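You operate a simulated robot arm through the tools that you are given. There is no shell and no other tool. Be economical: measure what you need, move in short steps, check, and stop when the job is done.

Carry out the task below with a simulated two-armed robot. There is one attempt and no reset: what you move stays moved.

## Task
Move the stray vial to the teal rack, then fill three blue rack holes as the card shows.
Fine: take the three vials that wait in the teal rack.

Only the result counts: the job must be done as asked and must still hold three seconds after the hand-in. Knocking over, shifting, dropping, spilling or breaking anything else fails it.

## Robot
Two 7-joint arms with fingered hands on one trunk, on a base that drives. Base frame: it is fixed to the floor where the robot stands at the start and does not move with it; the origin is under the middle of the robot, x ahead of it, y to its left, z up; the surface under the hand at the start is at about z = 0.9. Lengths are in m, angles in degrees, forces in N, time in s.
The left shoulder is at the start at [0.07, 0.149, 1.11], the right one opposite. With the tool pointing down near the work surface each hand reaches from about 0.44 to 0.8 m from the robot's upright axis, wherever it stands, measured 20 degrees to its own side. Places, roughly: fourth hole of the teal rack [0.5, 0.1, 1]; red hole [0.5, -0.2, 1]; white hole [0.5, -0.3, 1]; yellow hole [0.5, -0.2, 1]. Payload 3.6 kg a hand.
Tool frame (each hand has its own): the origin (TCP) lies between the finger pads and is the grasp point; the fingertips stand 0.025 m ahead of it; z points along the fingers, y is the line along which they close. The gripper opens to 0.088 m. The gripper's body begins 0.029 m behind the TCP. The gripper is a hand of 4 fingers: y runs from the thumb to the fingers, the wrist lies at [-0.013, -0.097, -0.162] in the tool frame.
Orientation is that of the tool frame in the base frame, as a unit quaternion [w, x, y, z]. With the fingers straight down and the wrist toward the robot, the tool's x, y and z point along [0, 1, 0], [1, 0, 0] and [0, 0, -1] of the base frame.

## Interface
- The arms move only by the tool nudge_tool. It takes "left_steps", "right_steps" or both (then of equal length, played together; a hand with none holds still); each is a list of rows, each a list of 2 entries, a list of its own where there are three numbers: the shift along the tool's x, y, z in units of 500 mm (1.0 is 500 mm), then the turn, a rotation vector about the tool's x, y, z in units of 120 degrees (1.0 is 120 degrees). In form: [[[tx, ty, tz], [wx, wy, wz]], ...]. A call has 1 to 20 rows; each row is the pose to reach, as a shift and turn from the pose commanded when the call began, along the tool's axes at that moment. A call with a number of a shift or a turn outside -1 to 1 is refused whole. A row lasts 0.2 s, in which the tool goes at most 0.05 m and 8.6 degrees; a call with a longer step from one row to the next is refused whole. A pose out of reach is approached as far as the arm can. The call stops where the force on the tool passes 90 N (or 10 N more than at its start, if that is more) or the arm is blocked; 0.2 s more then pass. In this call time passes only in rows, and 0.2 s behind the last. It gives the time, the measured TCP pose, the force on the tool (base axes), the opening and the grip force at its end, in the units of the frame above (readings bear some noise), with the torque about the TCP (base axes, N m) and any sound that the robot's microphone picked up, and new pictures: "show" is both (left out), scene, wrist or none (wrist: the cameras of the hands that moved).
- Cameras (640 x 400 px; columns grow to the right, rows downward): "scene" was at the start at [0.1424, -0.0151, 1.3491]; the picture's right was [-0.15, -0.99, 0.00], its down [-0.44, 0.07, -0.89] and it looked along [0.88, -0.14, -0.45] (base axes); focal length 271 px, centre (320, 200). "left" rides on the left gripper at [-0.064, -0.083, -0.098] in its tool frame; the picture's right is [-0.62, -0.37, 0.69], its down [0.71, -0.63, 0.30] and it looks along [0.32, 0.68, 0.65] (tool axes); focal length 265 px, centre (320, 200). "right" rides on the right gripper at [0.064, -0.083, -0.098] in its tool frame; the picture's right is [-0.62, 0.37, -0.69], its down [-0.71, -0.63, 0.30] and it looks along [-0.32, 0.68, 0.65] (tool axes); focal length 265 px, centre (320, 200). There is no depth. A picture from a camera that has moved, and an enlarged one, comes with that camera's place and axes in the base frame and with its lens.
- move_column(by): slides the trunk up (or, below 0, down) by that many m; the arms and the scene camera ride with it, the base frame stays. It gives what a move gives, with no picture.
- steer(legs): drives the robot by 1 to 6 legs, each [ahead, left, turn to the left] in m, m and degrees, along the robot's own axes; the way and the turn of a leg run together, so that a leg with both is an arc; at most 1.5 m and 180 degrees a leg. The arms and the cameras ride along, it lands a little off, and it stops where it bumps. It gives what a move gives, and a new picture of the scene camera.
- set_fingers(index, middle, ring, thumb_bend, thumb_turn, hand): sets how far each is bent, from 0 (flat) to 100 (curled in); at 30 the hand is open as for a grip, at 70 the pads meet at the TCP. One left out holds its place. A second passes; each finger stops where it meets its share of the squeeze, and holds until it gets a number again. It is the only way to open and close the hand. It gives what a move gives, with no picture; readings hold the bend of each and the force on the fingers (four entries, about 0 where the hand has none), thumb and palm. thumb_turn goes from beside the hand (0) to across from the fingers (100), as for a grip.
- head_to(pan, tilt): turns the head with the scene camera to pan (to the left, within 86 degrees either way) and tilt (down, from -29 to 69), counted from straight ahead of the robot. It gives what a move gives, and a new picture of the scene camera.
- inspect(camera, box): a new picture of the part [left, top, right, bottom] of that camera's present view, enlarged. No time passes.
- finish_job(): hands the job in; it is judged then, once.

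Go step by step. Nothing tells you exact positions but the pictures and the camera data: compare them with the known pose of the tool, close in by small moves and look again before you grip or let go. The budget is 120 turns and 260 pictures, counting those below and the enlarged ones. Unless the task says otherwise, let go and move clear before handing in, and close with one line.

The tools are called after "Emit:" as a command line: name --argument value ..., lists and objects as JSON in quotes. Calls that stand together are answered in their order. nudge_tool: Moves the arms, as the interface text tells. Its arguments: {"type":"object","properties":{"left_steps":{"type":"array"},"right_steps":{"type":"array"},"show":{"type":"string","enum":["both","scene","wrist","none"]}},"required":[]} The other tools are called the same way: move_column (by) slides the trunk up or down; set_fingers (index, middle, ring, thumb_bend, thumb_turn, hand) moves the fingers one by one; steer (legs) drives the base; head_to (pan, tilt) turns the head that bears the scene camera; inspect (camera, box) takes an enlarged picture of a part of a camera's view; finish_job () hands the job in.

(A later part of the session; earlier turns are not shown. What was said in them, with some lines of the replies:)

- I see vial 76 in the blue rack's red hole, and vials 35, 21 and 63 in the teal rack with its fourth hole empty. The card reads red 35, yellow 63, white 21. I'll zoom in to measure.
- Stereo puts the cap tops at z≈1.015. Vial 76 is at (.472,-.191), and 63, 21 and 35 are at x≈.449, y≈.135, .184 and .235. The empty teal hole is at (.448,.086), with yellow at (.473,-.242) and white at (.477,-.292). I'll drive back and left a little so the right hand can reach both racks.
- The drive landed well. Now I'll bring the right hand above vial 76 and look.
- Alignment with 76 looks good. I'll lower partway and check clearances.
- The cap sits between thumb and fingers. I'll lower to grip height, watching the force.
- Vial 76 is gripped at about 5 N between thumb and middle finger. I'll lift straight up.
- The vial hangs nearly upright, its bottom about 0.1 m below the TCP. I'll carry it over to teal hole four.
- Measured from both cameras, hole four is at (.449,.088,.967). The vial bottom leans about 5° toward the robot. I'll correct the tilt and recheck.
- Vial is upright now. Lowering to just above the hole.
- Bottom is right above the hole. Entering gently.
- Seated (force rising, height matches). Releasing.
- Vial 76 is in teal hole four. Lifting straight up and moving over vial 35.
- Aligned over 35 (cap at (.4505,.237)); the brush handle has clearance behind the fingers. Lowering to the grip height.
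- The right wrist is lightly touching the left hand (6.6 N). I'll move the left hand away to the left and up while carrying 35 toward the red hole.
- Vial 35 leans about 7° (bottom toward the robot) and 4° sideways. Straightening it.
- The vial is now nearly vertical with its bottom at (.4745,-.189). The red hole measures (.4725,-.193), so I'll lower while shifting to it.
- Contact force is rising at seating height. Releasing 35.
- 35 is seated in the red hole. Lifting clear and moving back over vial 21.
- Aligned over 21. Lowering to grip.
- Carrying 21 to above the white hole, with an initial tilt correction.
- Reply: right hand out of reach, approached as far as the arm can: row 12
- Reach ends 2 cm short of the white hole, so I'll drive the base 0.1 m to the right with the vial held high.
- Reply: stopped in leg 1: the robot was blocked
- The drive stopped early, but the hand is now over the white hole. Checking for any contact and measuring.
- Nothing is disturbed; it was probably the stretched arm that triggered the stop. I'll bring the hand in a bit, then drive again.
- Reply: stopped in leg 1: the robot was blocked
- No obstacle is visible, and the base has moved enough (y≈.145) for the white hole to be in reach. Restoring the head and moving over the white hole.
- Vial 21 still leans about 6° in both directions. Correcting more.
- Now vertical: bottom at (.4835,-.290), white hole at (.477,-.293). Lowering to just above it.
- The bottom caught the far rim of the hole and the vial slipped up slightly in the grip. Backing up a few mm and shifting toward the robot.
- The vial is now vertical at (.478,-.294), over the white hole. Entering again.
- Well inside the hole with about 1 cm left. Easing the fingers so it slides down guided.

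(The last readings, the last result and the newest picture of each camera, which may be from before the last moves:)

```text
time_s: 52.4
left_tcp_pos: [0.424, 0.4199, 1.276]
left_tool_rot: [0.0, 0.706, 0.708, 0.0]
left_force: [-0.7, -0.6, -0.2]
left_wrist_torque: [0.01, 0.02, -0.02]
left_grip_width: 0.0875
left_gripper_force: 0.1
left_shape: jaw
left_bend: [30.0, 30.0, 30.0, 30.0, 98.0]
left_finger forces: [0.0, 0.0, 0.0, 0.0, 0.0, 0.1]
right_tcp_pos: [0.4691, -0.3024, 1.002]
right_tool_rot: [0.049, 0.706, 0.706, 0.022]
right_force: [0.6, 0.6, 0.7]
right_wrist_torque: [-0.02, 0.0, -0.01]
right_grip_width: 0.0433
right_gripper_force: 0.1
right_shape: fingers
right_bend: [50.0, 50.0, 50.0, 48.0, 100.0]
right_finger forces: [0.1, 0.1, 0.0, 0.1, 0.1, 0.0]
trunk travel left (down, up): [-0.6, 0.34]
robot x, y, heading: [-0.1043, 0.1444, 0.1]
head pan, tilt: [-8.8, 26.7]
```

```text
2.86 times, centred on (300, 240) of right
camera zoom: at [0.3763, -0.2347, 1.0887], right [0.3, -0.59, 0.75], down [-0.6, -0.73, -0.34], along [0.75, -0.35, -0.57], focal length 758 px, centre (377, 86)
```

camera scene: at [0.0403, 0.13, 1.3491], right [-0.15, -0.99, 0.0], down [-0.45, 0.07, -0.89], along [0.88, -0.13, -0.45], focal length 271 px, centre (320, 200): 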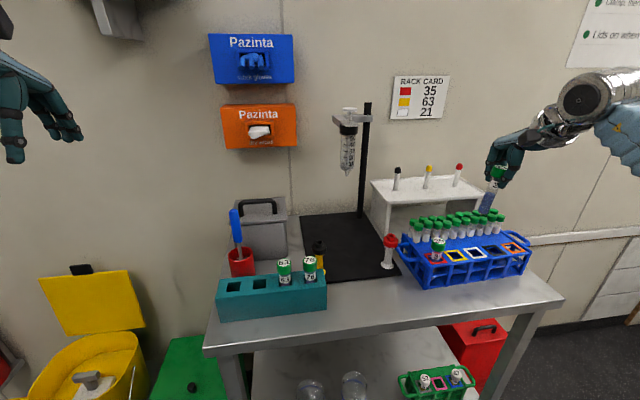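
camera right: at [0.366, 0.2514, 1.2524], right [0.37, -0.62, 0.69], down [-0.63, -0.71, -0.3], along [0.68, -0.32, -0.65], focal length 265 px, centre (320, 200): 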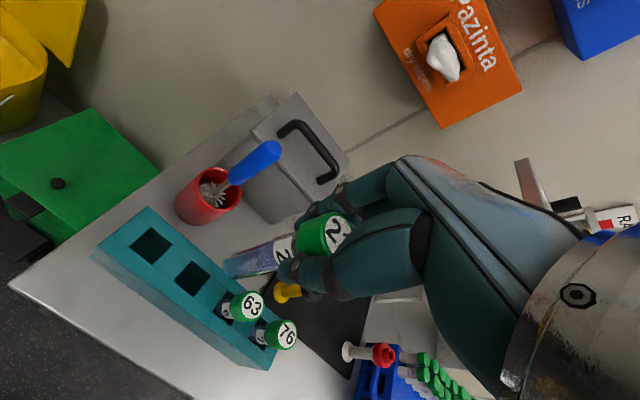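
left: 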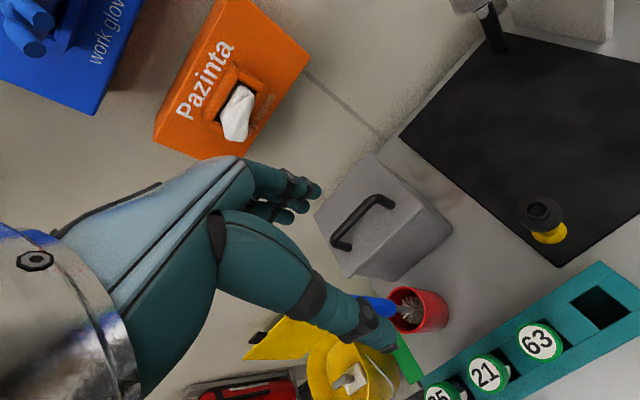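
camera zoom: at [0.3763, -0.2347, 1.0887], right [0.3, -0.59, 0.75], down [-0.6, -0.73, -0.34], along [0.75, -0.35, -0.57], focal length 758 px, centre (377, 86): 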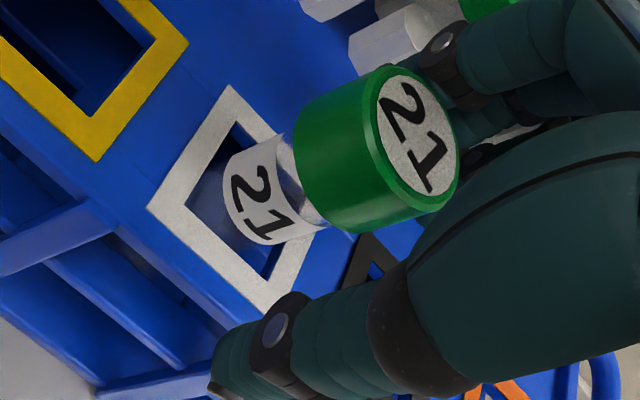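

21 is seated in the white hole. Lifting and moving to vial 63.

Emit:
nudge_tool --right_steps '[[[-0.002, 0.005, -0.05], [0, 0, 0]], [[-0.005, 0.013, -0.13], [0, 0, 0]], [[-0.007, 0.0192, -0.1963], [0, 0, 0]], [[0.073, 0.016, -0.2], [0.022, 0.01, 0]], [[0.153, 0.0125, -0.203], [0.045, 0.02, 0]], [[0.233, 0.009, -0.206], [0.045, 0.02, 0]], [[0.313, 0.006, -0.209], [0.045, 0.02, 0]], [[0.393, 0.003, -0.212], [0.045, 0.02, 0]], [[0.473, -0.001, -0.215], [0.045, 0.02, 0]], [[0.553, -0.004, -0.219], [0.045, 0.02, 0]], [[0.633, -0.007, -0.222], [0.045, 0.02, 0]], [[0.713, -0.011, -0.225], [0.045, 0.02, 0]], [[0.793, -0.014, -0.228], [0.045, 0.02, 0]], [[0.85, -0.016, -0.231], [0.045, 0.02, 0]], [[0.87, -0.0172, -0.2313], [0.045, 0.02, 0]]]' --show "scene"

Emit:
inspect --camera "scene" --box '[210, 230, 330, 330]'

Emit:
inspect --camera "right" --box '[160, 170, 400, 370]'

```text
time_s: 55.5
left_tcp_pos: [0.4233, 0.42, 1.2753]
left_tool_rot: [0.0, 0.705, 0.709, -0.001]
left_force: [1.0, 0.1, 0.6]
left_wrist_torque: [-0.01, 0.01, -0.02]
left_grip_width: 0.0875
left_gripper_force: 0.1
left_shape: jaw
left_bend: [30.0, 30.0, 30.0, 30.0, 98.0]
left_finger forces: [0.1, 0.0, 0.1, 0.0, 0.0, 0.1]
right_tcp_pos: [0.4512, 0.1368, 1.1004]
right_tool_rot: [0.002, 0.707, 0.707, 0.004]
right_force: [-0.4, 0.2, 0.0]
right_wrist_torque: [0.02, -0.01, -0.04]
right_grip_width: 0.0434
right_gripper_force: 0.1
right_shape: fingers
right_bend: [50.0, 50.0, 50.0, 48.0, 100.0]
right_finger forces: [0.0, 0.1, 0.0, 0.0, 0.1, 0.0]
trunk travel left (down, up): [-0.6, 0.34]
robot x, y, heading: [-0.1017, 0.1443, 0.1]
head pan, tilt: [-8.8, 26.7]
camera scene: at [0.04, 0.1304, 1.3492], right [-0.15, -0.99, 0.0], down [-0.44, 0.07, -0.89], along [0.88, -0.13, -0.45], focal length 271 px, centre (320, 200)
```

scene: 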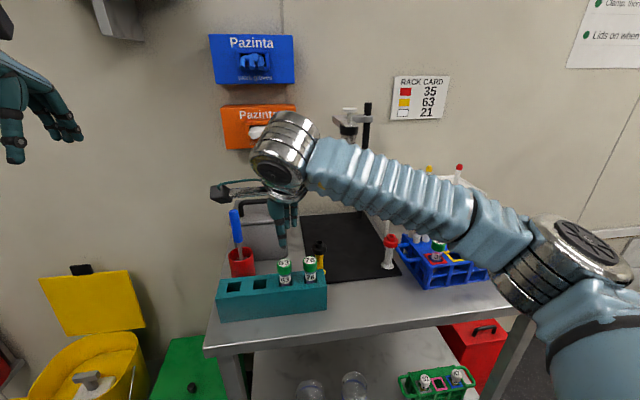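

```text
4.00 times, centred on (270, 280) of scene
camera zoom: at [0.04, 0.1304, 1.3492], right [-0.15, -0.99, 0.0], down [-0.44, 0.07, -0.89], along [0.88, -0.13, -0.45], focal length 1083 px, centre (520, -120)
```

zoom: 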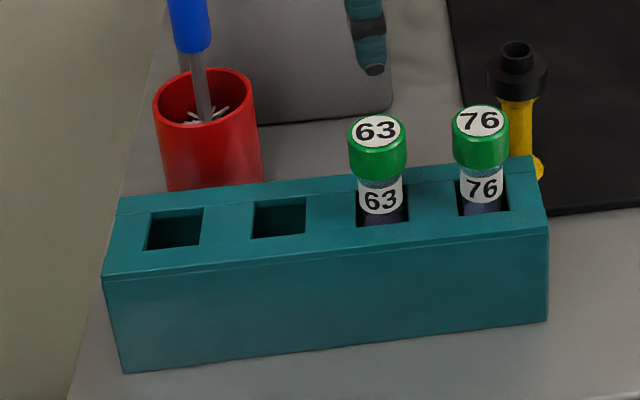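

```text
2.00 times, centred on (280, 270) of right
camera zoom: at [0.3665, 0.2012, 1.1978], right [0.36, -0.62, 0.69], down [-0.63, -0.71, -0.31], along [0.69, -0.32, -0.65], focal length 531 px, centre (400, 60)
```

zoom: 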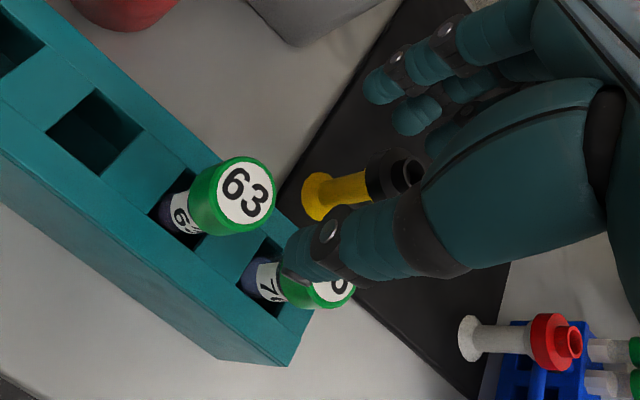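

Aligned over 63. I'll grip with the hand offset 3 mm to the left, since that gave the straightest hold with 76.

Emit:
nudge_tool --right_steps '[[[0.006, -0.002, 0.08], [0, 0, 0]], [[0.006, -0.002, 0.14], [0, 0, 0]], [[0.006, -0.002, 0.175], [0, 0, 0]], [[0.006, -0.002, 0.196], [0, 0, 0]]]' --show "none"

Emit:
inspect --camera "right" --box '[200, 150, 440, 350]'

```text
time_s: 56.5
left_tcp_pos: [0.4257, 0.4211, 1.2761]
left_tool_rot: [-0.001, 0.705, 0.71, 0.0]
left_force: [-1.1, -0.6, 0.8]
left_wrist_torque: [-0.01, 0.0, 0.03]
left_grip_width: 0.0875
left_gripper_force: 0.0
left_shape: jaw
left_bend: [30.0, 30.0, 30.0, 30.0, 98.0]
left_finger forces: [0.0, 0.1, 0.0, 0.0, 0.1, 0.0]
right_tcp_pos: [0.4508, 0.1398, 1.0011]
right_tool_rot: [0.001, 0.707, 0.707, 0.004]
right_force: [-0.2, 0.1, -0.4]
right_wrist_torque: [0.01, -0.02, -0.02]
right_grip_width: 0.0433
right_gripper_force: 0.1
right_shape: fingers
right_bend: [50.0, 50.0, 50.0, 48.0, 100.0]
right_finger forces: [0.1, 0.1, 0.1, 0.0, 0.0, 0.0]
trunk travel left (down, up): [-0.6, 0.34]
robot x, y, heading: [-0.1038, 0.148, 0.4]
head pan, tilt: [-8.8, 26.7]
```

```text
2.00 times, centred on (320, 250) of right
camera zoom: at [0.3664, 0.204, 1.0987], right [0.36, -0.62, 0.69], down [-0.63, -0.71, -0.31], along [0.69, -0.32, -0.65], focal length 531 px, centre (320, 100)
```

zoom: 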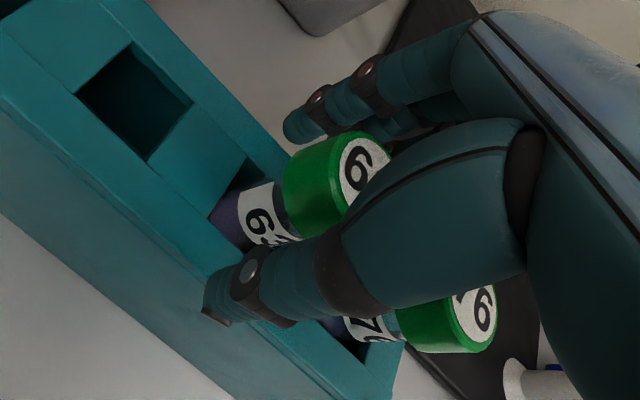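

Emit:
set_fingers --hand "right" --index 64 --middle 70 --ring 64 --thumb_bend 70

Emit:
nudge_tool --right_steps '[[[0, 0, -0.03], [0, 0, 0]], [[0, 0, -0.08], [0, 0, 0]], [[0, 0, -0.14], [0, 0, 0]], [[0, 0, -0.2], [0, 0, 0]], [[0, 0, -0.26], [0, 0, 0]], [[0, 0, -0.3], [0, 0, 0]]]' --show "scene"

```text
time_s: 57.5
left_tcp_pos: [0.4248, 0.4201, 1.2752]
left_tool_rot: [0.001, 0.705, 0.709, 0.0]
left_force: [-0.5, -0.2, 0.5]
left_wrist_torque: [-0.02, -0.01, -0.01]
left_grip_width: 0.0876
left_gripper_force: 0.0
left_shape: jaw
left_bend: [30.0, 30.0, 30.0, 30.0, 98.0]
left_finger forces: [0.0, 0.0, 0.0, 0.0, 0.1, 0.0]
right_tcp_pos: [0.4506, 0.1401, 0.9994]
right_tool_rot: [0.001, 0.707, 0.708, 0.004]
right_force: [0.3, -1.1, 0.1]
right_wrist_torque: [-0.03, -0.03, -0.01]
right_grip_width: 0.0138
right_gripper_force: 5.0
right_shape: fingers
right_bend: [63.0, 64.0, 64.0, 64.0, 100.0]
right_finger forces: [1.0, 4.5, 0.1, 0.0, 4.7, 0.0]
trunk travel left (down, up): [-0.6, 0.34]
robot x, y, heading: [-0.1012, 0.144, -0.0]
head pan, tilt: [-8.8, 26.7]
```

```text
time_s: 59.0
left_tcp_pos: [0.4235, 0.4213, 1.2745]
left_tool_rot: [0.0, 0.705, 0.709, 0.0]
left_force: [0.0, -0.5, -0.1]
left_wrist_torque: [0.02, 0.02, 0.04]
left_grip_width: 0.0879
left_gripper_force: 0.1
left_shape: jaw
left_bend: [30.0, 30.0, 30.0, 30.0, 98.0]
left_finger forces: [0.1, 0.0, 0.0, 0.0, 0.1, 0.0]
right_tcp_pos: [0.4466, 0.1398, 1.1526]
right_tool_rot: [0.001, 0.706, 0.708, 0.004]
right_force: [-0.1, 0.3, -0.1]
right_wrist_torque: [0.03, -0.04, 0.0]
right_grip_width: 0.0133
right_gripper_force: 4.2
right_shape: fingers
right_bend: [62.0, 65.0, 64.0, 64.0, 100.0]
right_finger forces: [0.8, 4.2, 0.0, 0.0, 4.7, 0.1]
trunk travel left (down, up): [-0.6, 0.34]
robot x, y, heading: [-0.098, 0.1428, 0.4]
head pan, tilt: [-8.8, 26.7]
camera scene: at [0.0397, 0.1308, 1.3492], right [-0.15, -0.99, 0.0], down [-0.44, 0.07, -0.89], along [0.88, -0.13, -0.45], focal length 271 px, centre (320, 200)
```

scene: 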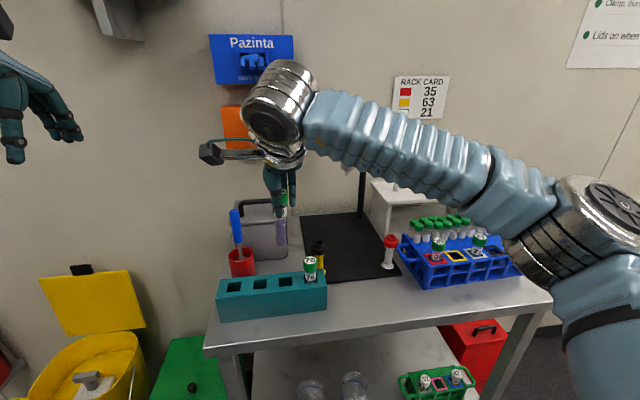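

Good central grip on 63. Carrying it to above the yellow hole.

Emit:
nudge_tool --right_steps '[[[-0.08, 0.005, 0], [0, 0, 0]], [[-0.165, 0.011, 0], [-0.022, 0, 0]], [[-0.25, 0.017, 0], [-0.045, 0, 0]], [[-0.335, 0.023, 0], [-0.045, 0, 0]], [[-0.42, 0.029, 0], [-0.045, 0, 0]], [[-0.505, 0.035, 0], [-0.045, 0, 0]], [[-0.59, 0.04, 0], [-0.045, 0, 0]], [[-0.675, 0.046, 0], [-0.045, 0, 0]], [[-0.74, 0.05, 0], [-0.045, 0, 0]], [[-0.766, 0.052, 0], [-0.045, 0, 0]]]' --show "none"

Emit:
inspect --camera "scene" --box '[420, 150, 530, 280]'

Emit:
inspect --camera "right" --box '[160, 190, 360, 350]'

```text
time_s: 61.1
left_tcp_pos: [0.4233, 0.422, 1.2757]
left_tool_rot: [0.001, 0.705, 0.709, 0.001]
left_force: [0.0, -0.3, 0.1]
left_wrist_torque: [0.0, 0.01, 0.02]
left_grip_width: 0.0877
left_gripper_force: 0.1
left_shape: jaw
left_bend: [30.0, 30.0, 30.0, 30.0, 98.0]
left_finger forces: [0.0, 0.1, 0.0, 0.0, 0.0, 0.0]
right_tcp_pos: [0.4733, -0.2464, 1.1487]
right_tool_rot: [0.036, 0.706, 0.707, 0.037]
right_force: [-0.2, 1.5, 0.6]
right_wrist_torque: [0.03, 0.0, -0.02]
right_grip_width: 0.0136
right_gripper_force: 4.5
right_shape: fingers
right_bend: [63.0, 65.0, 64.0, 65.0, 100.0]
right_finger forces: [0.8, 4.1, 0.0, 0.0, 4.7, 0.0]
trunk travel left (down, up): [-0.6, 0.34]
robot x, y, heading: [-0.1073, 0.1458, 0.2]
head pan, tilt: [-8.8, 26.7]
```

```text
3.08 times, centred on (475, 215) of scene
camera zoom: at [0.0402, 0.1304, 1.3492], right [-0.15, -0.99, 0.0], down [-0.44, 0.07, -0.89], along [0.88, -0.13, -0.45], focal length 833 px, centre (-157, 154)
```

zoom: 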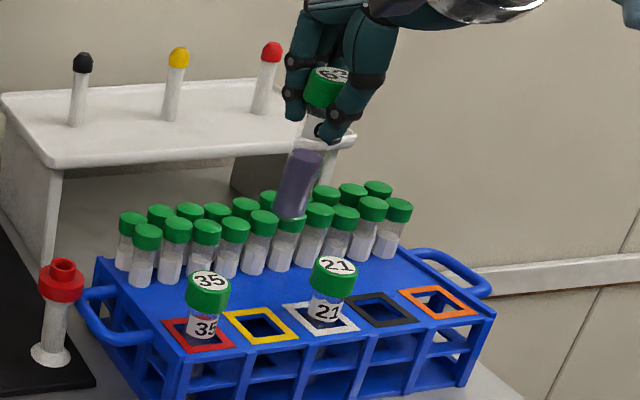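

```text
2.50 times, centred on (260, 270) of right
camera zoom: at [0.3798, -0.1805, 1.2396], right [0.3, -0.62, 0.72], down [-0.59, -0.72, -0.37], along [0.75, -0.32, -0.58], focal length 664 px, centre (470, 25)
```

zoom: 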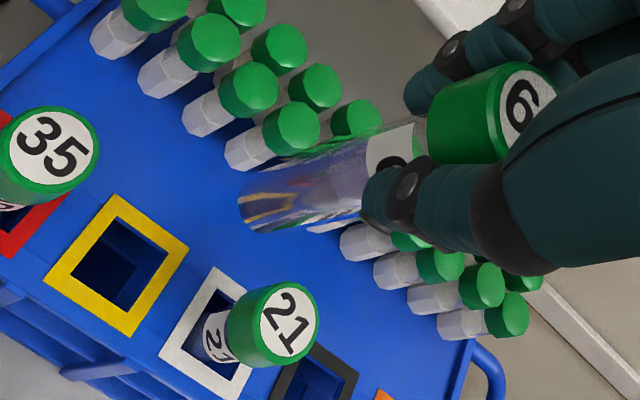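

Small residual lean. I'll correct it and lower to just above the yellow hole (.4737,-.2427).

Emit:
nudge_tool --right_steps '[[[0, 0, 0], [-0.024, -0.015, 0]], [[0.006, -0.019, 0.07], [-0.024, -0.015, 0]], [[0.009, -0.033, 0.14], [-0.024, -0.015, 0]]]' --show "none"

Emit:
inspect --camera "scene" --box '[430, 180, 510, 260]'

Emit:
inspect --camera "right" --box '[180, 190, 360, 330]'

```text
time_s: 62.0
left_tcp_pos: [0.4239, 0.4199, 1.275]
left_tool_rot: [-0.001, 0.705, 0.709, 0.0]
left_force: [0.2, 0.0, -0.3]
left_wrist_torque: [0.0, -0.02, 0.0]
left_grip_width: 0.0877
left_gripper_force: 0.1
left_shape: jaw
left_bend: [30.0, 30.0, 30.0, 30.0, 98.0]
left_finger forces: [0.0, 0.0, 0.0, 0.0, 0.0, 0.1]
right_tcp_pos: [0.4649, -0.2386, 1.0785]
right_tool_rot: [0.064, 0.706, 0.704, 0.044]
right_force: [0.3, -0.4, 0.0]
right_wrist_torque: [0.0, 0.03, -0.02]
right_grip_width: 0.0135
right_gripper_force: 4.7
right_shape: fingers
right_bend: [63.0, 65.0, 64.0, 65.0, 100.0]
right_finger forces: [0.9, 4.1, 0.1, 0.0, 4.8, 0.0]
trunk travel left (down, up): [-0.6, 0.34]
robot x, y, heading: [-0.1018, 0.1468, -0.1]
head pan, tilt: [-8.8, 26.7]
```

```text
5.00 times, centred on (470, 220) of scene
camera zoom: at [0.0403, 0.1303, 1.3492], right [-0.15, -0.99, 0.0], down [-0.44, 0.07, -0.89], along [0.88, -0.13, -0.45], focal length 1353 px, centre (-430, 100)
```

zoom: 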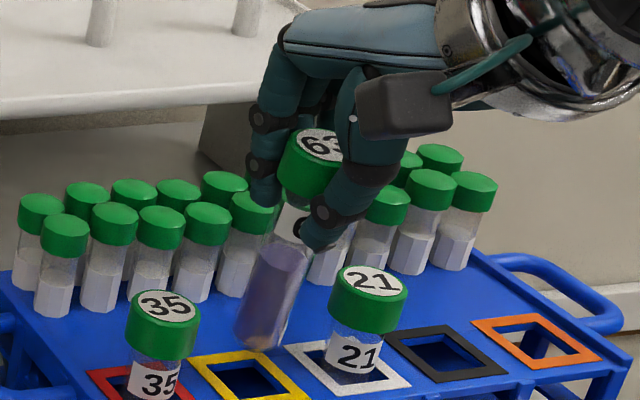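

```text
2.86 times, centred on (270, 260) of right
camera zoom: at [0.3667, -0.1722, 1.162], right [0.26, -0.6, 0.76], down [-0.58, -0.72, -0.38], along [0.77, -0.34, -0.53], focal length 758 px, centre (463, 29)
```

zoom: 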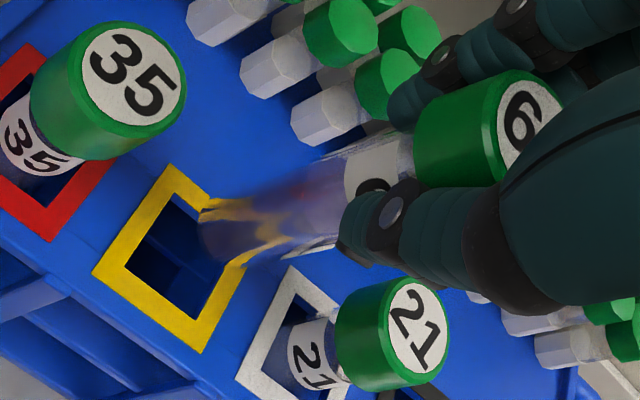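

Shifting 4–5 mm over the hole and rechecking before entering, since the neighbours 35 and 21 are close.

Emit:
nudge_tool --right_steps '[[[-0.009, 0.009, 0.0016], [0, 0, 0]], [[-0.0085, 0.0078, 0.012], [0, 0, 0]]]' --show "none"

Emit:
inspect --camera "scene" --box '[440, 200, 500, 260]'

Emit:
inspect --camera "right" --box '[180, 210, 320, 330]'

```text
time_s: 62.5
left_tcp_pos: [0.4245, 0.4207, 1.2754]
left_tool_rot: [0.0, 0.706, 0.709, -0.001]
left_force: [0.0, -0.9, 0.5]
left_wrist_torque: [-0.02, 0.02, -0.02]
left_grip_width: 0.0879
left_gripper_force: 0.2
left_shape: jaw
left_bend: [30.0, 30.0, 30.0, 30.0, 98.0]
left_finger forces: [0.1, 0.1, 0.1, 0.1, 0.1, 0.1]
right_tcp_pos: [0.4698, -0.2435, 1.0743]
right_tool_rot: [0.064, 0.705, 0.705, 0.045]
right_force: [-0.7, 1.0, -0.3]
right_wrist_torque: [0.02, -0.01, 0.01]
right_grip_width: 0.0134
right_gripper_force: 4.8
right_shape: fingers
right_bend: [63.0, 65.0, 64.0, 65.0, 100.0]
right_finger forces: [0.9, 4.0, 0.0, 0.0, 4.6, 0.1]
trunk travel left (down, up): [-0.6, 0.34]
robot x, y, heading: [-0.1019, 0.1485, -0.0]
head pan, tilt: [-8.8, 26.7]
```

```text
6.67 times, centred on (470, 230) of scene
camera zoom: at [0.0401, 0.1305, 1.3492], right [-0.15, -0.99, 0.0], down [-0.44, 0.07, -0.89], along [0.88, -0.13, -0.45], focal length 1804 px, centre (-680, 0)
```

zoom: 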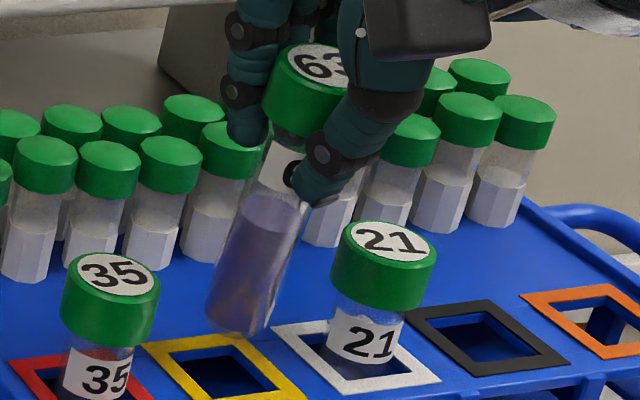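

```text
3.33 times, centred on (250, 270) of right
camera zoom: at [0.3717, -0.1765, 1.1569], right [0.26, -0.6, 0.76], down [-0.58, -0.72, -0.38], along [0.77, -0.34, -0.53], focal length 885 px, centre (553, -33)
```

zoom: 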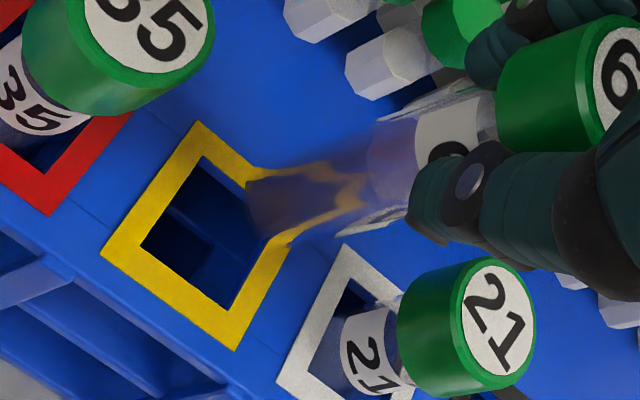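

Bottom is centred on the hole. I'll open the unloaded ring finger to clear 21's cap, then enter.

Emit:
set_fingers --hand "right" --ring 46

Emit:
nudge_tool --right_steps '[[[0.0, -0.003, 0.018], [0, 0, 0]], [[0.001, -0.0055, 0.036], [0, 0, 0]], [[0.0015, -0.008, 0.053], [0, 0, 0]], [[0.002, -0.0107, 0.069], [0, 0, 0]]]' --show "none"

Emit:
inspect --camera "scene" --box '[440, 200, 500, 260]'

Emit:
inspect --camera "right" --box '[180, 170, 380, 330]'

```text
time_s: 63.5
left_tcp_pos: [0.4246, 0.4199, 1.2745]
left_tool_rot: [0.0, 0.705, 0.709, 0.0]
left_force: [0.1, -0.1, 0.2]
left_wrist_torque: [0.0, -0.04, -0.01]
left_grip_width: 0.0878
left_gripper_force: 0.0
left_shape: jaw
left_bend: [30.0, 30.0, 30.0, 30.0, 98.0]
left_finger forces: [0.1, 0.0, 0.0, 0.0, 0.0, 0.0]
right_tcp_pos: [0.4695, -0.2445, 1.0734]
right_tool_rot: [0.063, 0.705, 0.705, 0.044]
right_force: [0.4, 0.3, -0.1]
right_wrist_torque: [0.0, 0.0, -0.01]
right_grip_width: 0.0135
right_gripper_force: 4.7
right_shape: fingers
right_bend: [63.0, 65.0, 46.0, 65.0, 100.0]
right_finger forces: [0.9, 4.1, 0.0, 0.2, 4.7, 0.0]
trunk travel left (down, up): [-0.6, 0.34]
robot x, y, heading: [-0.1029, 0.147, 0.3]
head pan, tilt: [-8.8, 26.7]
```

```text
time_s: 64.5
left_tcp_pos: [0.4241, 0.4203, 1.2749]
left_tool_rot: [0.0, 0.705, 0.709, 0.001]
left_force: [0.2, 0.7, -0.7]
left_wrist_torque: [0.02, -0.01, -0.02]
left_grip_width: 0.0876
left_gripper_force: 0.0
left_shape: jaw
left_bend: [30.0, 30.0, 30.0, 30.0, 98.0]
left_finger forces: [0.0, 0.0, 0.1, 0.0, 0.0, 0.0]
right_tcp_pos: [0.4699, -0.2436, 1.0385]
right_tool_rot: [0.063, 0.705, 0.705, 0.044]
right_force: [-0.4, 0.9, -0.3]
right_wrist_torque: [0.02, 0.12, 0.0]
right_grip_width: 0.0136
right_gripper_force: 4.6
right_shape: fingers
right_bend: [63.0, 65.0, 46.0, 65.0, 100.0]
right_finger forces: [1.2, 3.6, 0.0, 0.1, 5.8, 0.0]
trunk travel left (down, up): [-0.6, 0.34]
robot x, y, heading: [-0.1044, 0.1429, 0.2]
head pan, tilt: [-8.8, 26.7]
```

```text
6.67 times, centred on (470, 230) of scene
camera zoom: at [0.0402, 0.1304, 1.3492], right [-0.15, -0.99, 0.0], down [-0.44, 0.07, -0.89], along [0.88, -0.13, -0.45], focal length 1804 px, centre (-680, 0)
```

zoom: 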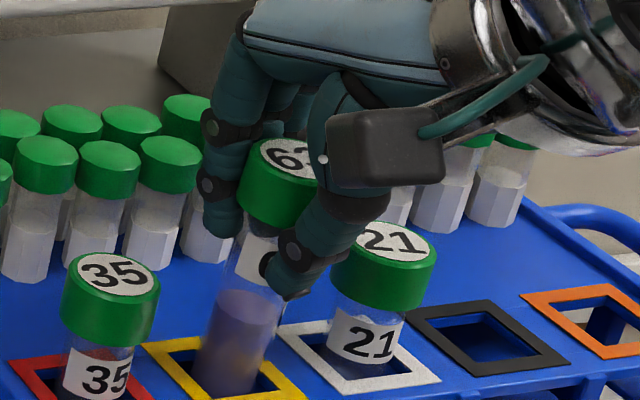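

```text
2.50 times, centred on (280, 250) of right
camera zoom: at [0.3724, -0.177, 1.1217], right [0.26, -0.6, 0.76], down [-0.58, -0.72, -0.38], along [0.77, -0.34, -0.53], focal length 664 px, centre (420, 75)
```

zoom: 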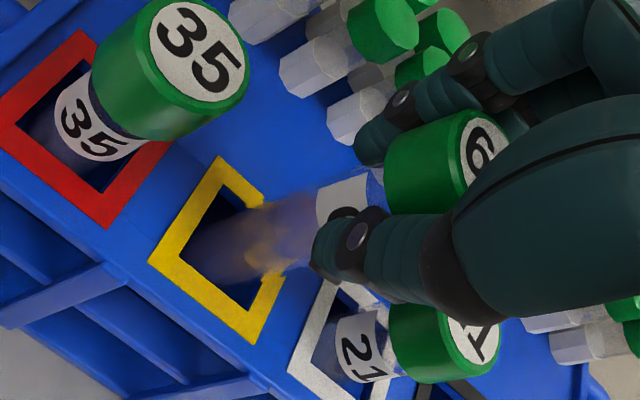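

Emit:
nudge_tool --right_steps '[[[0.0005, -0.0028, 0.018], [0, 0, 0]], [[0.001, -0.0055, 0.036], [0, 0, 0]]]' --show "none"

Emit:
inspect --camera "scene" --box '[440, 200, 500, 260]'

Emit:
inspect --camera "right" --box '[180, 170, 380, 330]'

```text
time_s: 65.2
left_tcp_pos: [0.4249, 0.4206, 1.2759]
left_tool_rot: [0.001, 0.706, 0.709, 0.0]
left_force: [0.2, -0.4, -0.4]
left_wrist_torque: [0.0, 0.02, -0.01]
left_grip_width: 0.0877
left_gripper_force: 0.2
left_shape: jaw
left_bend: [30.0, 30.0, 30.0, 30.0, 98.0]
left_finger forces: [0.0, 0.0, 0.0, 0.0, 0.1, 0.0]
right_tcp_pos: [0.4707, -0.2428, 1.0214]
right_tool_rot: [0.063, 0.705, 0.705, 0.044]
right_force: [-0.6, 0.7, -0.1]
right_wrist_torque: [0.02, 0.05, 0.0]
right_grip_width: 0.0133
right_gripper_force: 5.4
right_shape: fingers
right_bend: [63.0, 65.0, 46.0, 65.0, 100.0]
right_finger forces: [1.2, 3.7, 0.1, 0.1, 5.8, 0.0]
trunk travel left (down, up): [-0.6, 0.34]
robot x, y, heading: [-0.105, 0.1452, 0.0]
head pan, tilt: [-8.8, 26.7]
```

```text
6.67 times, centred on (470, 230) of scene
camera zoom: at [0.0401, 0.1305, 1.3492], right [-0.15, -0.99, 0.0], down [-0.44, 0.07, -0.89], along [0.88, -0.13, -0.45], focal length 1804 px, centre (-680, 0)
```

zoom: 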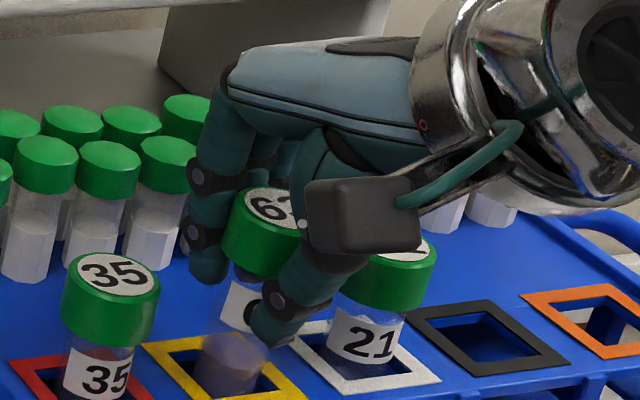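

```text
2.50 times, centred on (280, 250) of right
camera zoom: at [0.3721, -0.1761, 1.1033], right [0.26, -0.6, 0.76], down [-0.58, -0.72, -0.38], along [0.77, -0.34, -0.53], focal length 664 px, centre (420, 75)
```

zoom: 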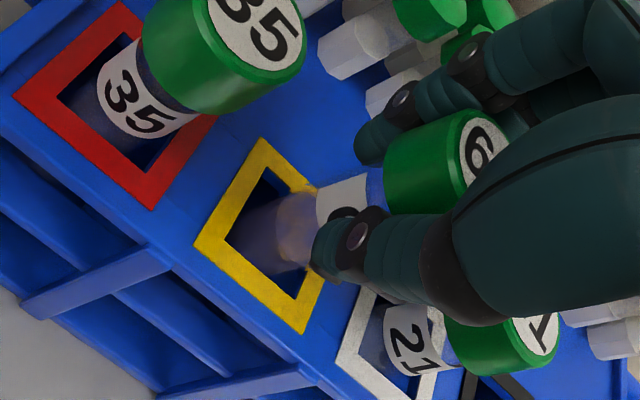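

Emit:
nudge_tool --right_steps '[[[0.0003, -0.0022, 0.014], [0, 0, 0]], [[0.0007, -0.0044, 0.027], [0, 0, 0]], [[0.001, -0.006, 0.037], [0, 0, 0]]]' --show "none"

Emit:
inspect --camera "scene" --box '[440, 200, 500, 260]'

Emit:
inspect --camera "right" --box '[180, 170, 380, 330]'

```text
time_s: 66.0
left_tcp_pos: [0.425, 0.4202, 1.2756]
left_tool_rot: [0.0, 0.706, 0.709, 0.001]
left_force: [-0.7, 0.2, -1.0]
left_wrist_torque: [-0.01, 0.02, -0.01]
left_grip_width: 0.0877
left_gripper_force: 0.0
left_shape: jaw
left_bend: [30.0, 30.0, 30.0, 30.0, 98.0]
left_finger forces: [0.0, 0.1, 0.0, 0.0, 0.1, 0.0]
right_tcp_pos: [0.4705, -0.2424, 1.0014]
right_tool_rot: [0.063, 0.705, 0.705, 0.044]
right_force: [-1.6, 1.7, 0.6]
right_wrist_torque: [0.04, 0.11, -0.01]
right_grip_width: 0.0134
right_gripper_force: 5.3
right_shape: fingers
right_bend: [63.0, 65.0, 46.0, 65.0, 100.0]
right_finger forces: [1.4, 3.1, 0.1, 0.0, 5.9, 0.1]
trunk travel left (down, up): [-0.6, 0.34]
robot x, y, heading: [-0.1011, 0.1461, 0.3]
head pan, tilt: [-8.8, 26.7]
```

```text
6.67 times, centred on (470, 230) of scene
camera zoom: at [0.0396, 0.1311, 1.3493], right [-0.15, -0.99, 0.0], down [-0.44, 0.07, -0.89], along [0.88, -0.13, -0.45], focal length 1804 px, centre (-680, 0)
```

zoom: 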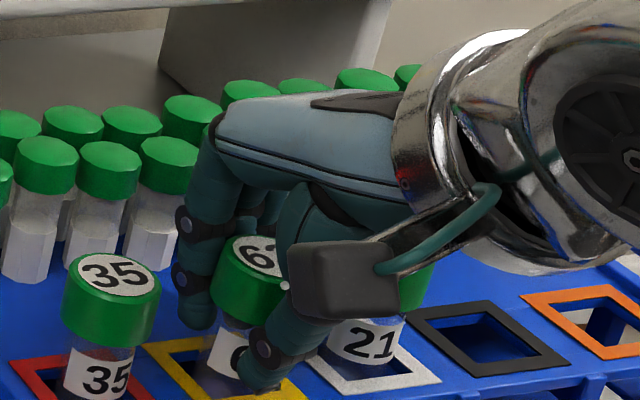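

```text
2.50 times, centred on (280, 250) of right
camera zoom: at [0.3722, -0.1762, 1.0845], right [0.26, -0.6, 0.76], down [-0.58, -0.72, -0.38], along [0.77, -0.34, -0.53], focal length 664 px, centre (420, 75)
```

zoom: 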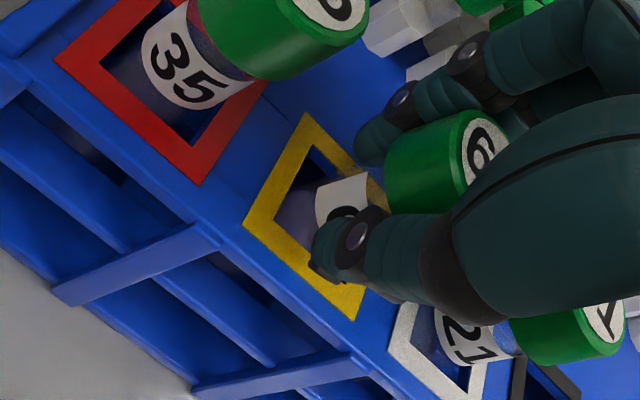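

Vial 63 is essentially seated. Releasing it.

Emit:
set_fingers --hand "right" --index 56 --middle 56 --thumb_bend 56

Emit:
set_fingers --hand "right" --index 49 --middle 49 --ring 49 --thumb_bend 45

Emit:
inspect --camera "right" --box '[180, 150, 400, 330]'

Emit:
inspect --camera "scene" --box '[430, 190, 510, 270]'

```text
time_s: 67.0
left_tcp_pos: [0.4256, 0.4204, 1.2762]
left_tool_rot: [0.0, 0.705, 0.709, 0.0]
left_force: [0.2, 0.4, -0.1]
left_wrist_torque: [0.03, 0.0, -0.02]
left_grip_width: 0.0877
left_gripper_force: 0.1
left_shape: jaw
left_bend: [30.0, 30.0, 30.0, 30.0, 98.0]
left_finger forces: [0.0, 0.0, 0.1, 0.0, 0.1, 0.1]
right_tcp_pos: [0.4708, -0.2434, 1.0007]
right_tool_rot: [0.064, 0.705, 0.705, 0.044]
right_force: [0.6, 0.5, -0.7]
right_wrist_torque: [-0.01, -0.01, 0.01]
right_grip_width: 0.0277
right_gripper_force: 0.0
right_shape: fingers
right_bend: [56.0, 56.0, 46.0, 56.0, 100.0]
right_finger forces: [0.0, 0.1, 0.0, 0.1, 0.0, 0.1]
trunk travel left (down, up): [-0.6, 0.34]
robot x, y, heading: [-0.1011, 0.1445, 0.1]
head pan, tilt: [-8.8, 26.7]
```

```text
time_s: 68.0
left_tcp_pos: [0.4238, 0.4208, 1.2739]
left_tool_rot: [0.0, 0.706, 0.709, 0.0]
left_force: [0.5, -0.7, 0.4]
left_wrist_torque: [0.03, 0.03, -0.01]
left_grip_width: 0.0878
left_gripper_force: 0.0
left_shape: jaw
left_bend: [30.0, 30.0, 30.0, 30.0, 98.0]
left_finger forces: [0.0, 0.0, 0.0, 0.0, 0.0, 0.0]
right_tcp_pos: [0.471, -0.2443, 1.001]
right_tool_rot: [0.063, 0.705, 0.705, 0.044]
right_force: [-0.4, 0.9, 0.0]
right_wrist_torque: [-0.01, 0.03, 0.01]
right_grip_width: 0.0474
right_gripper_force: 0.1
right_shape: fingers
right_bend: [49.0, 49.0, 49.0, 45.0, 99.0]
right_finger forces: [0.0, 0.0, 0.0, 0.1, 0.0, 0.1]
trunk travel left (down, up): [-0.6, 0.34]
robot x, y, heading: [-0.1002, 0.1447, 0.1]
head pan, tilt: [-8.8, 26.7]
```

```text
2.22 times, centred on (290, 240) of right
camera zoom: at [0.3726, -0.1768, 1.0844], right [0.26, -0.6, 0.76], down [-0.58, -0.72, -0.38], along [0.77, -0.34, -0.53], focal length 590 px, centre (387, 111)
```

zoom: 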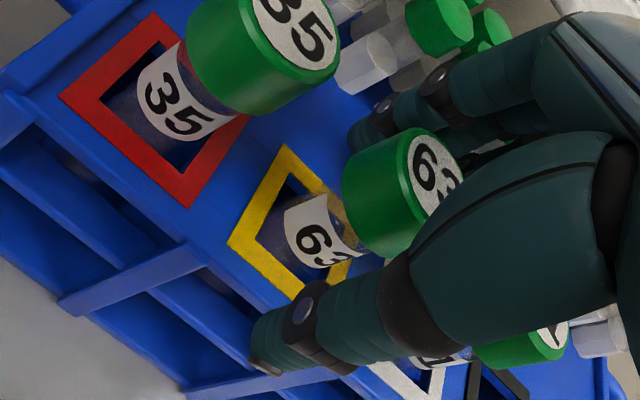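

```text
5.00 times, centred on (470, 230) of scene
camera zoom: at [0.0401, 0.1306, 1.3492], right [-0.15, -0.99, 0.0], down [-0.44, 0.07, -0.89], along [0.88, -0.13, -0.45], focal length 1353 px, centre (-430, 50)
```

zoom: 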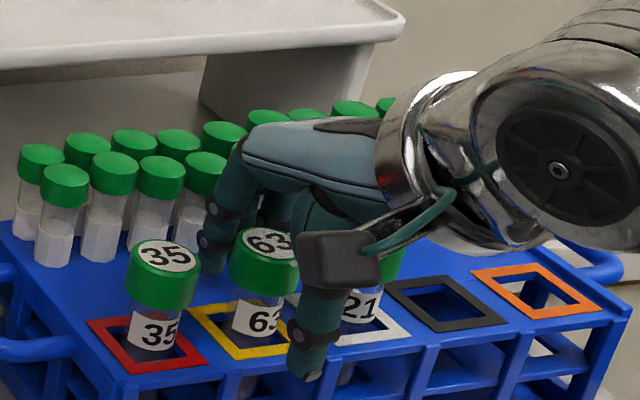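

Free of the cap. Lifting straight up and clear.

Emit:
nudge_tool --right_steps '[[[-0.001, 0.006, -0.04], [0, 0, 0]], [[-0.003, 0.0154, -0.1], [0, 0, 0]], [[-0.005, 0.03, -0.195], [0, 0, 0]], [[-0.008, 0.0457, -0.29], [0, 0, 0]], [[-0.008, 0.0, -0.32], [0, 0, 0]], [[-0.008, -0.08, -0.34], [0, 0, 0]]]' --show "scene"

Emit:
inspect --camera "scene" --box '[390, 180, 550, 300]'

Emit:
inspect --camera "scene" --box '[200, 200, 360, 330]'

```text
time_s: 69.3
left_tcp_pos: [0.4208, 0.4195, 1.2764]
left_tool_rot: [0.0, 0.705, 0.709, 0.001]
left_force: [0.9, -0.2, -0.4]
left_wrist_torque: [0.0, -0.02, 0.0]
left_grip_width: 0.0877
left_gripper_force: 0.0
left_shape: jaw
left_bend: [30.0, 30.0, 30.0, 30.0, 98.0]
left_finger forces: [0.0, 0.0, 0.0, 0.1, 0.0, 0.1]
right_tcp_pos: [0.4027, -0.2434, 1.1673]
right_tool_rot: [0.065, 0.704, 0.706, 0.044]
right_force: [-0.4, -0.2, 0.5]
right_wrist_torque: [-0.01, -0.04, -0.02]
right_grip_width: 0.0476
right_gripper_force: 0.0
right_shape: fingers
right_bend: [49.0, 49.0, 49.0, 45.0, 99.0]
right_finger forces: [0.0, 0.0, 0.0, 0.0, 0.1, 0.0]
trunk travel left (down, up): [-0.6, 0.34]
robot x, y, heading: [-0.1029, 0.1446, 0.3]
head pan, tilt: [-8.8, 26.7]
camera scene: at [0.0369, 0.1301, 1.3496], right [-0.15, -0.99, 0.0], down [-0.44, 0.07, -0.89], along [0.88, -0.13, -0.45], focal length 271 px, centre (320, 200)
```

scene: 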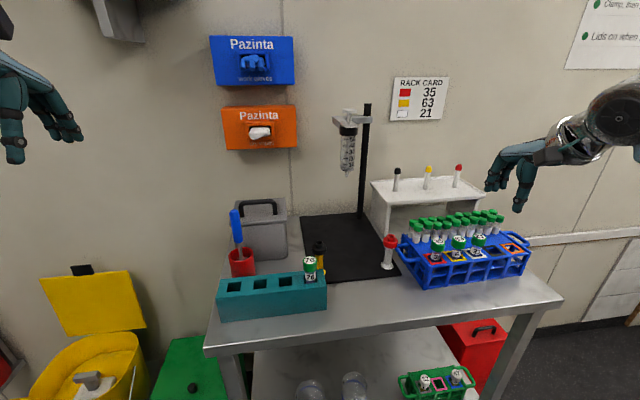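

```text
3.33 times, centred on (470, 240) of scene
camera zoom: at [0.0369, 0.1301, 1.3496], right [-0.15, -0.99, 0.0], down [-0.44, 0.07, -0.89], along [0.88, -0.13, -0.45], focal length 902 px, centre (-180, 67)
```

zoom: 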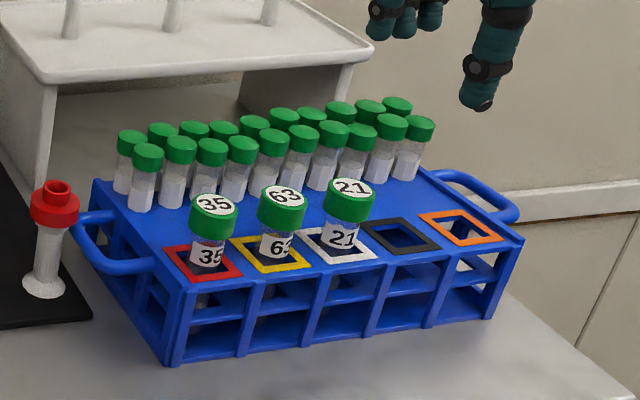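

```text
3.08 times, centred on (280, 265) of scene
camera zoom: at [0.0369, 0.1301, 1.3496], right [-0.15, -0.99, 0.0], down [-0.44, 0.07, -0.89], along [0.88, -0.13, -0.45], focal length 833 px, centre (443, 0)
```

zoom: 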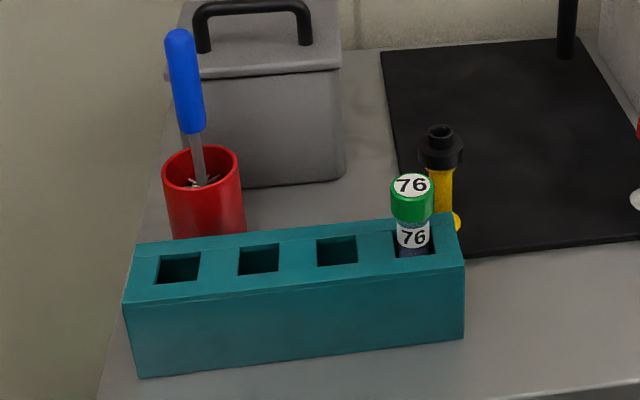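

The blue rack holds 35 in red, 63 in yellow and 21 in white. Vial 76 stands in the teal rack's fourth hole, the hands are clear and nothing else has moved, so I'm handing in.

Emit:
finish_job

```text
The job is handed in.
```

The job is handed in: stray vial 76 is in the teal rack's fourth hole, and the blue rack has 35 in red, 63 in yellow and 21 in white, as the card shows.
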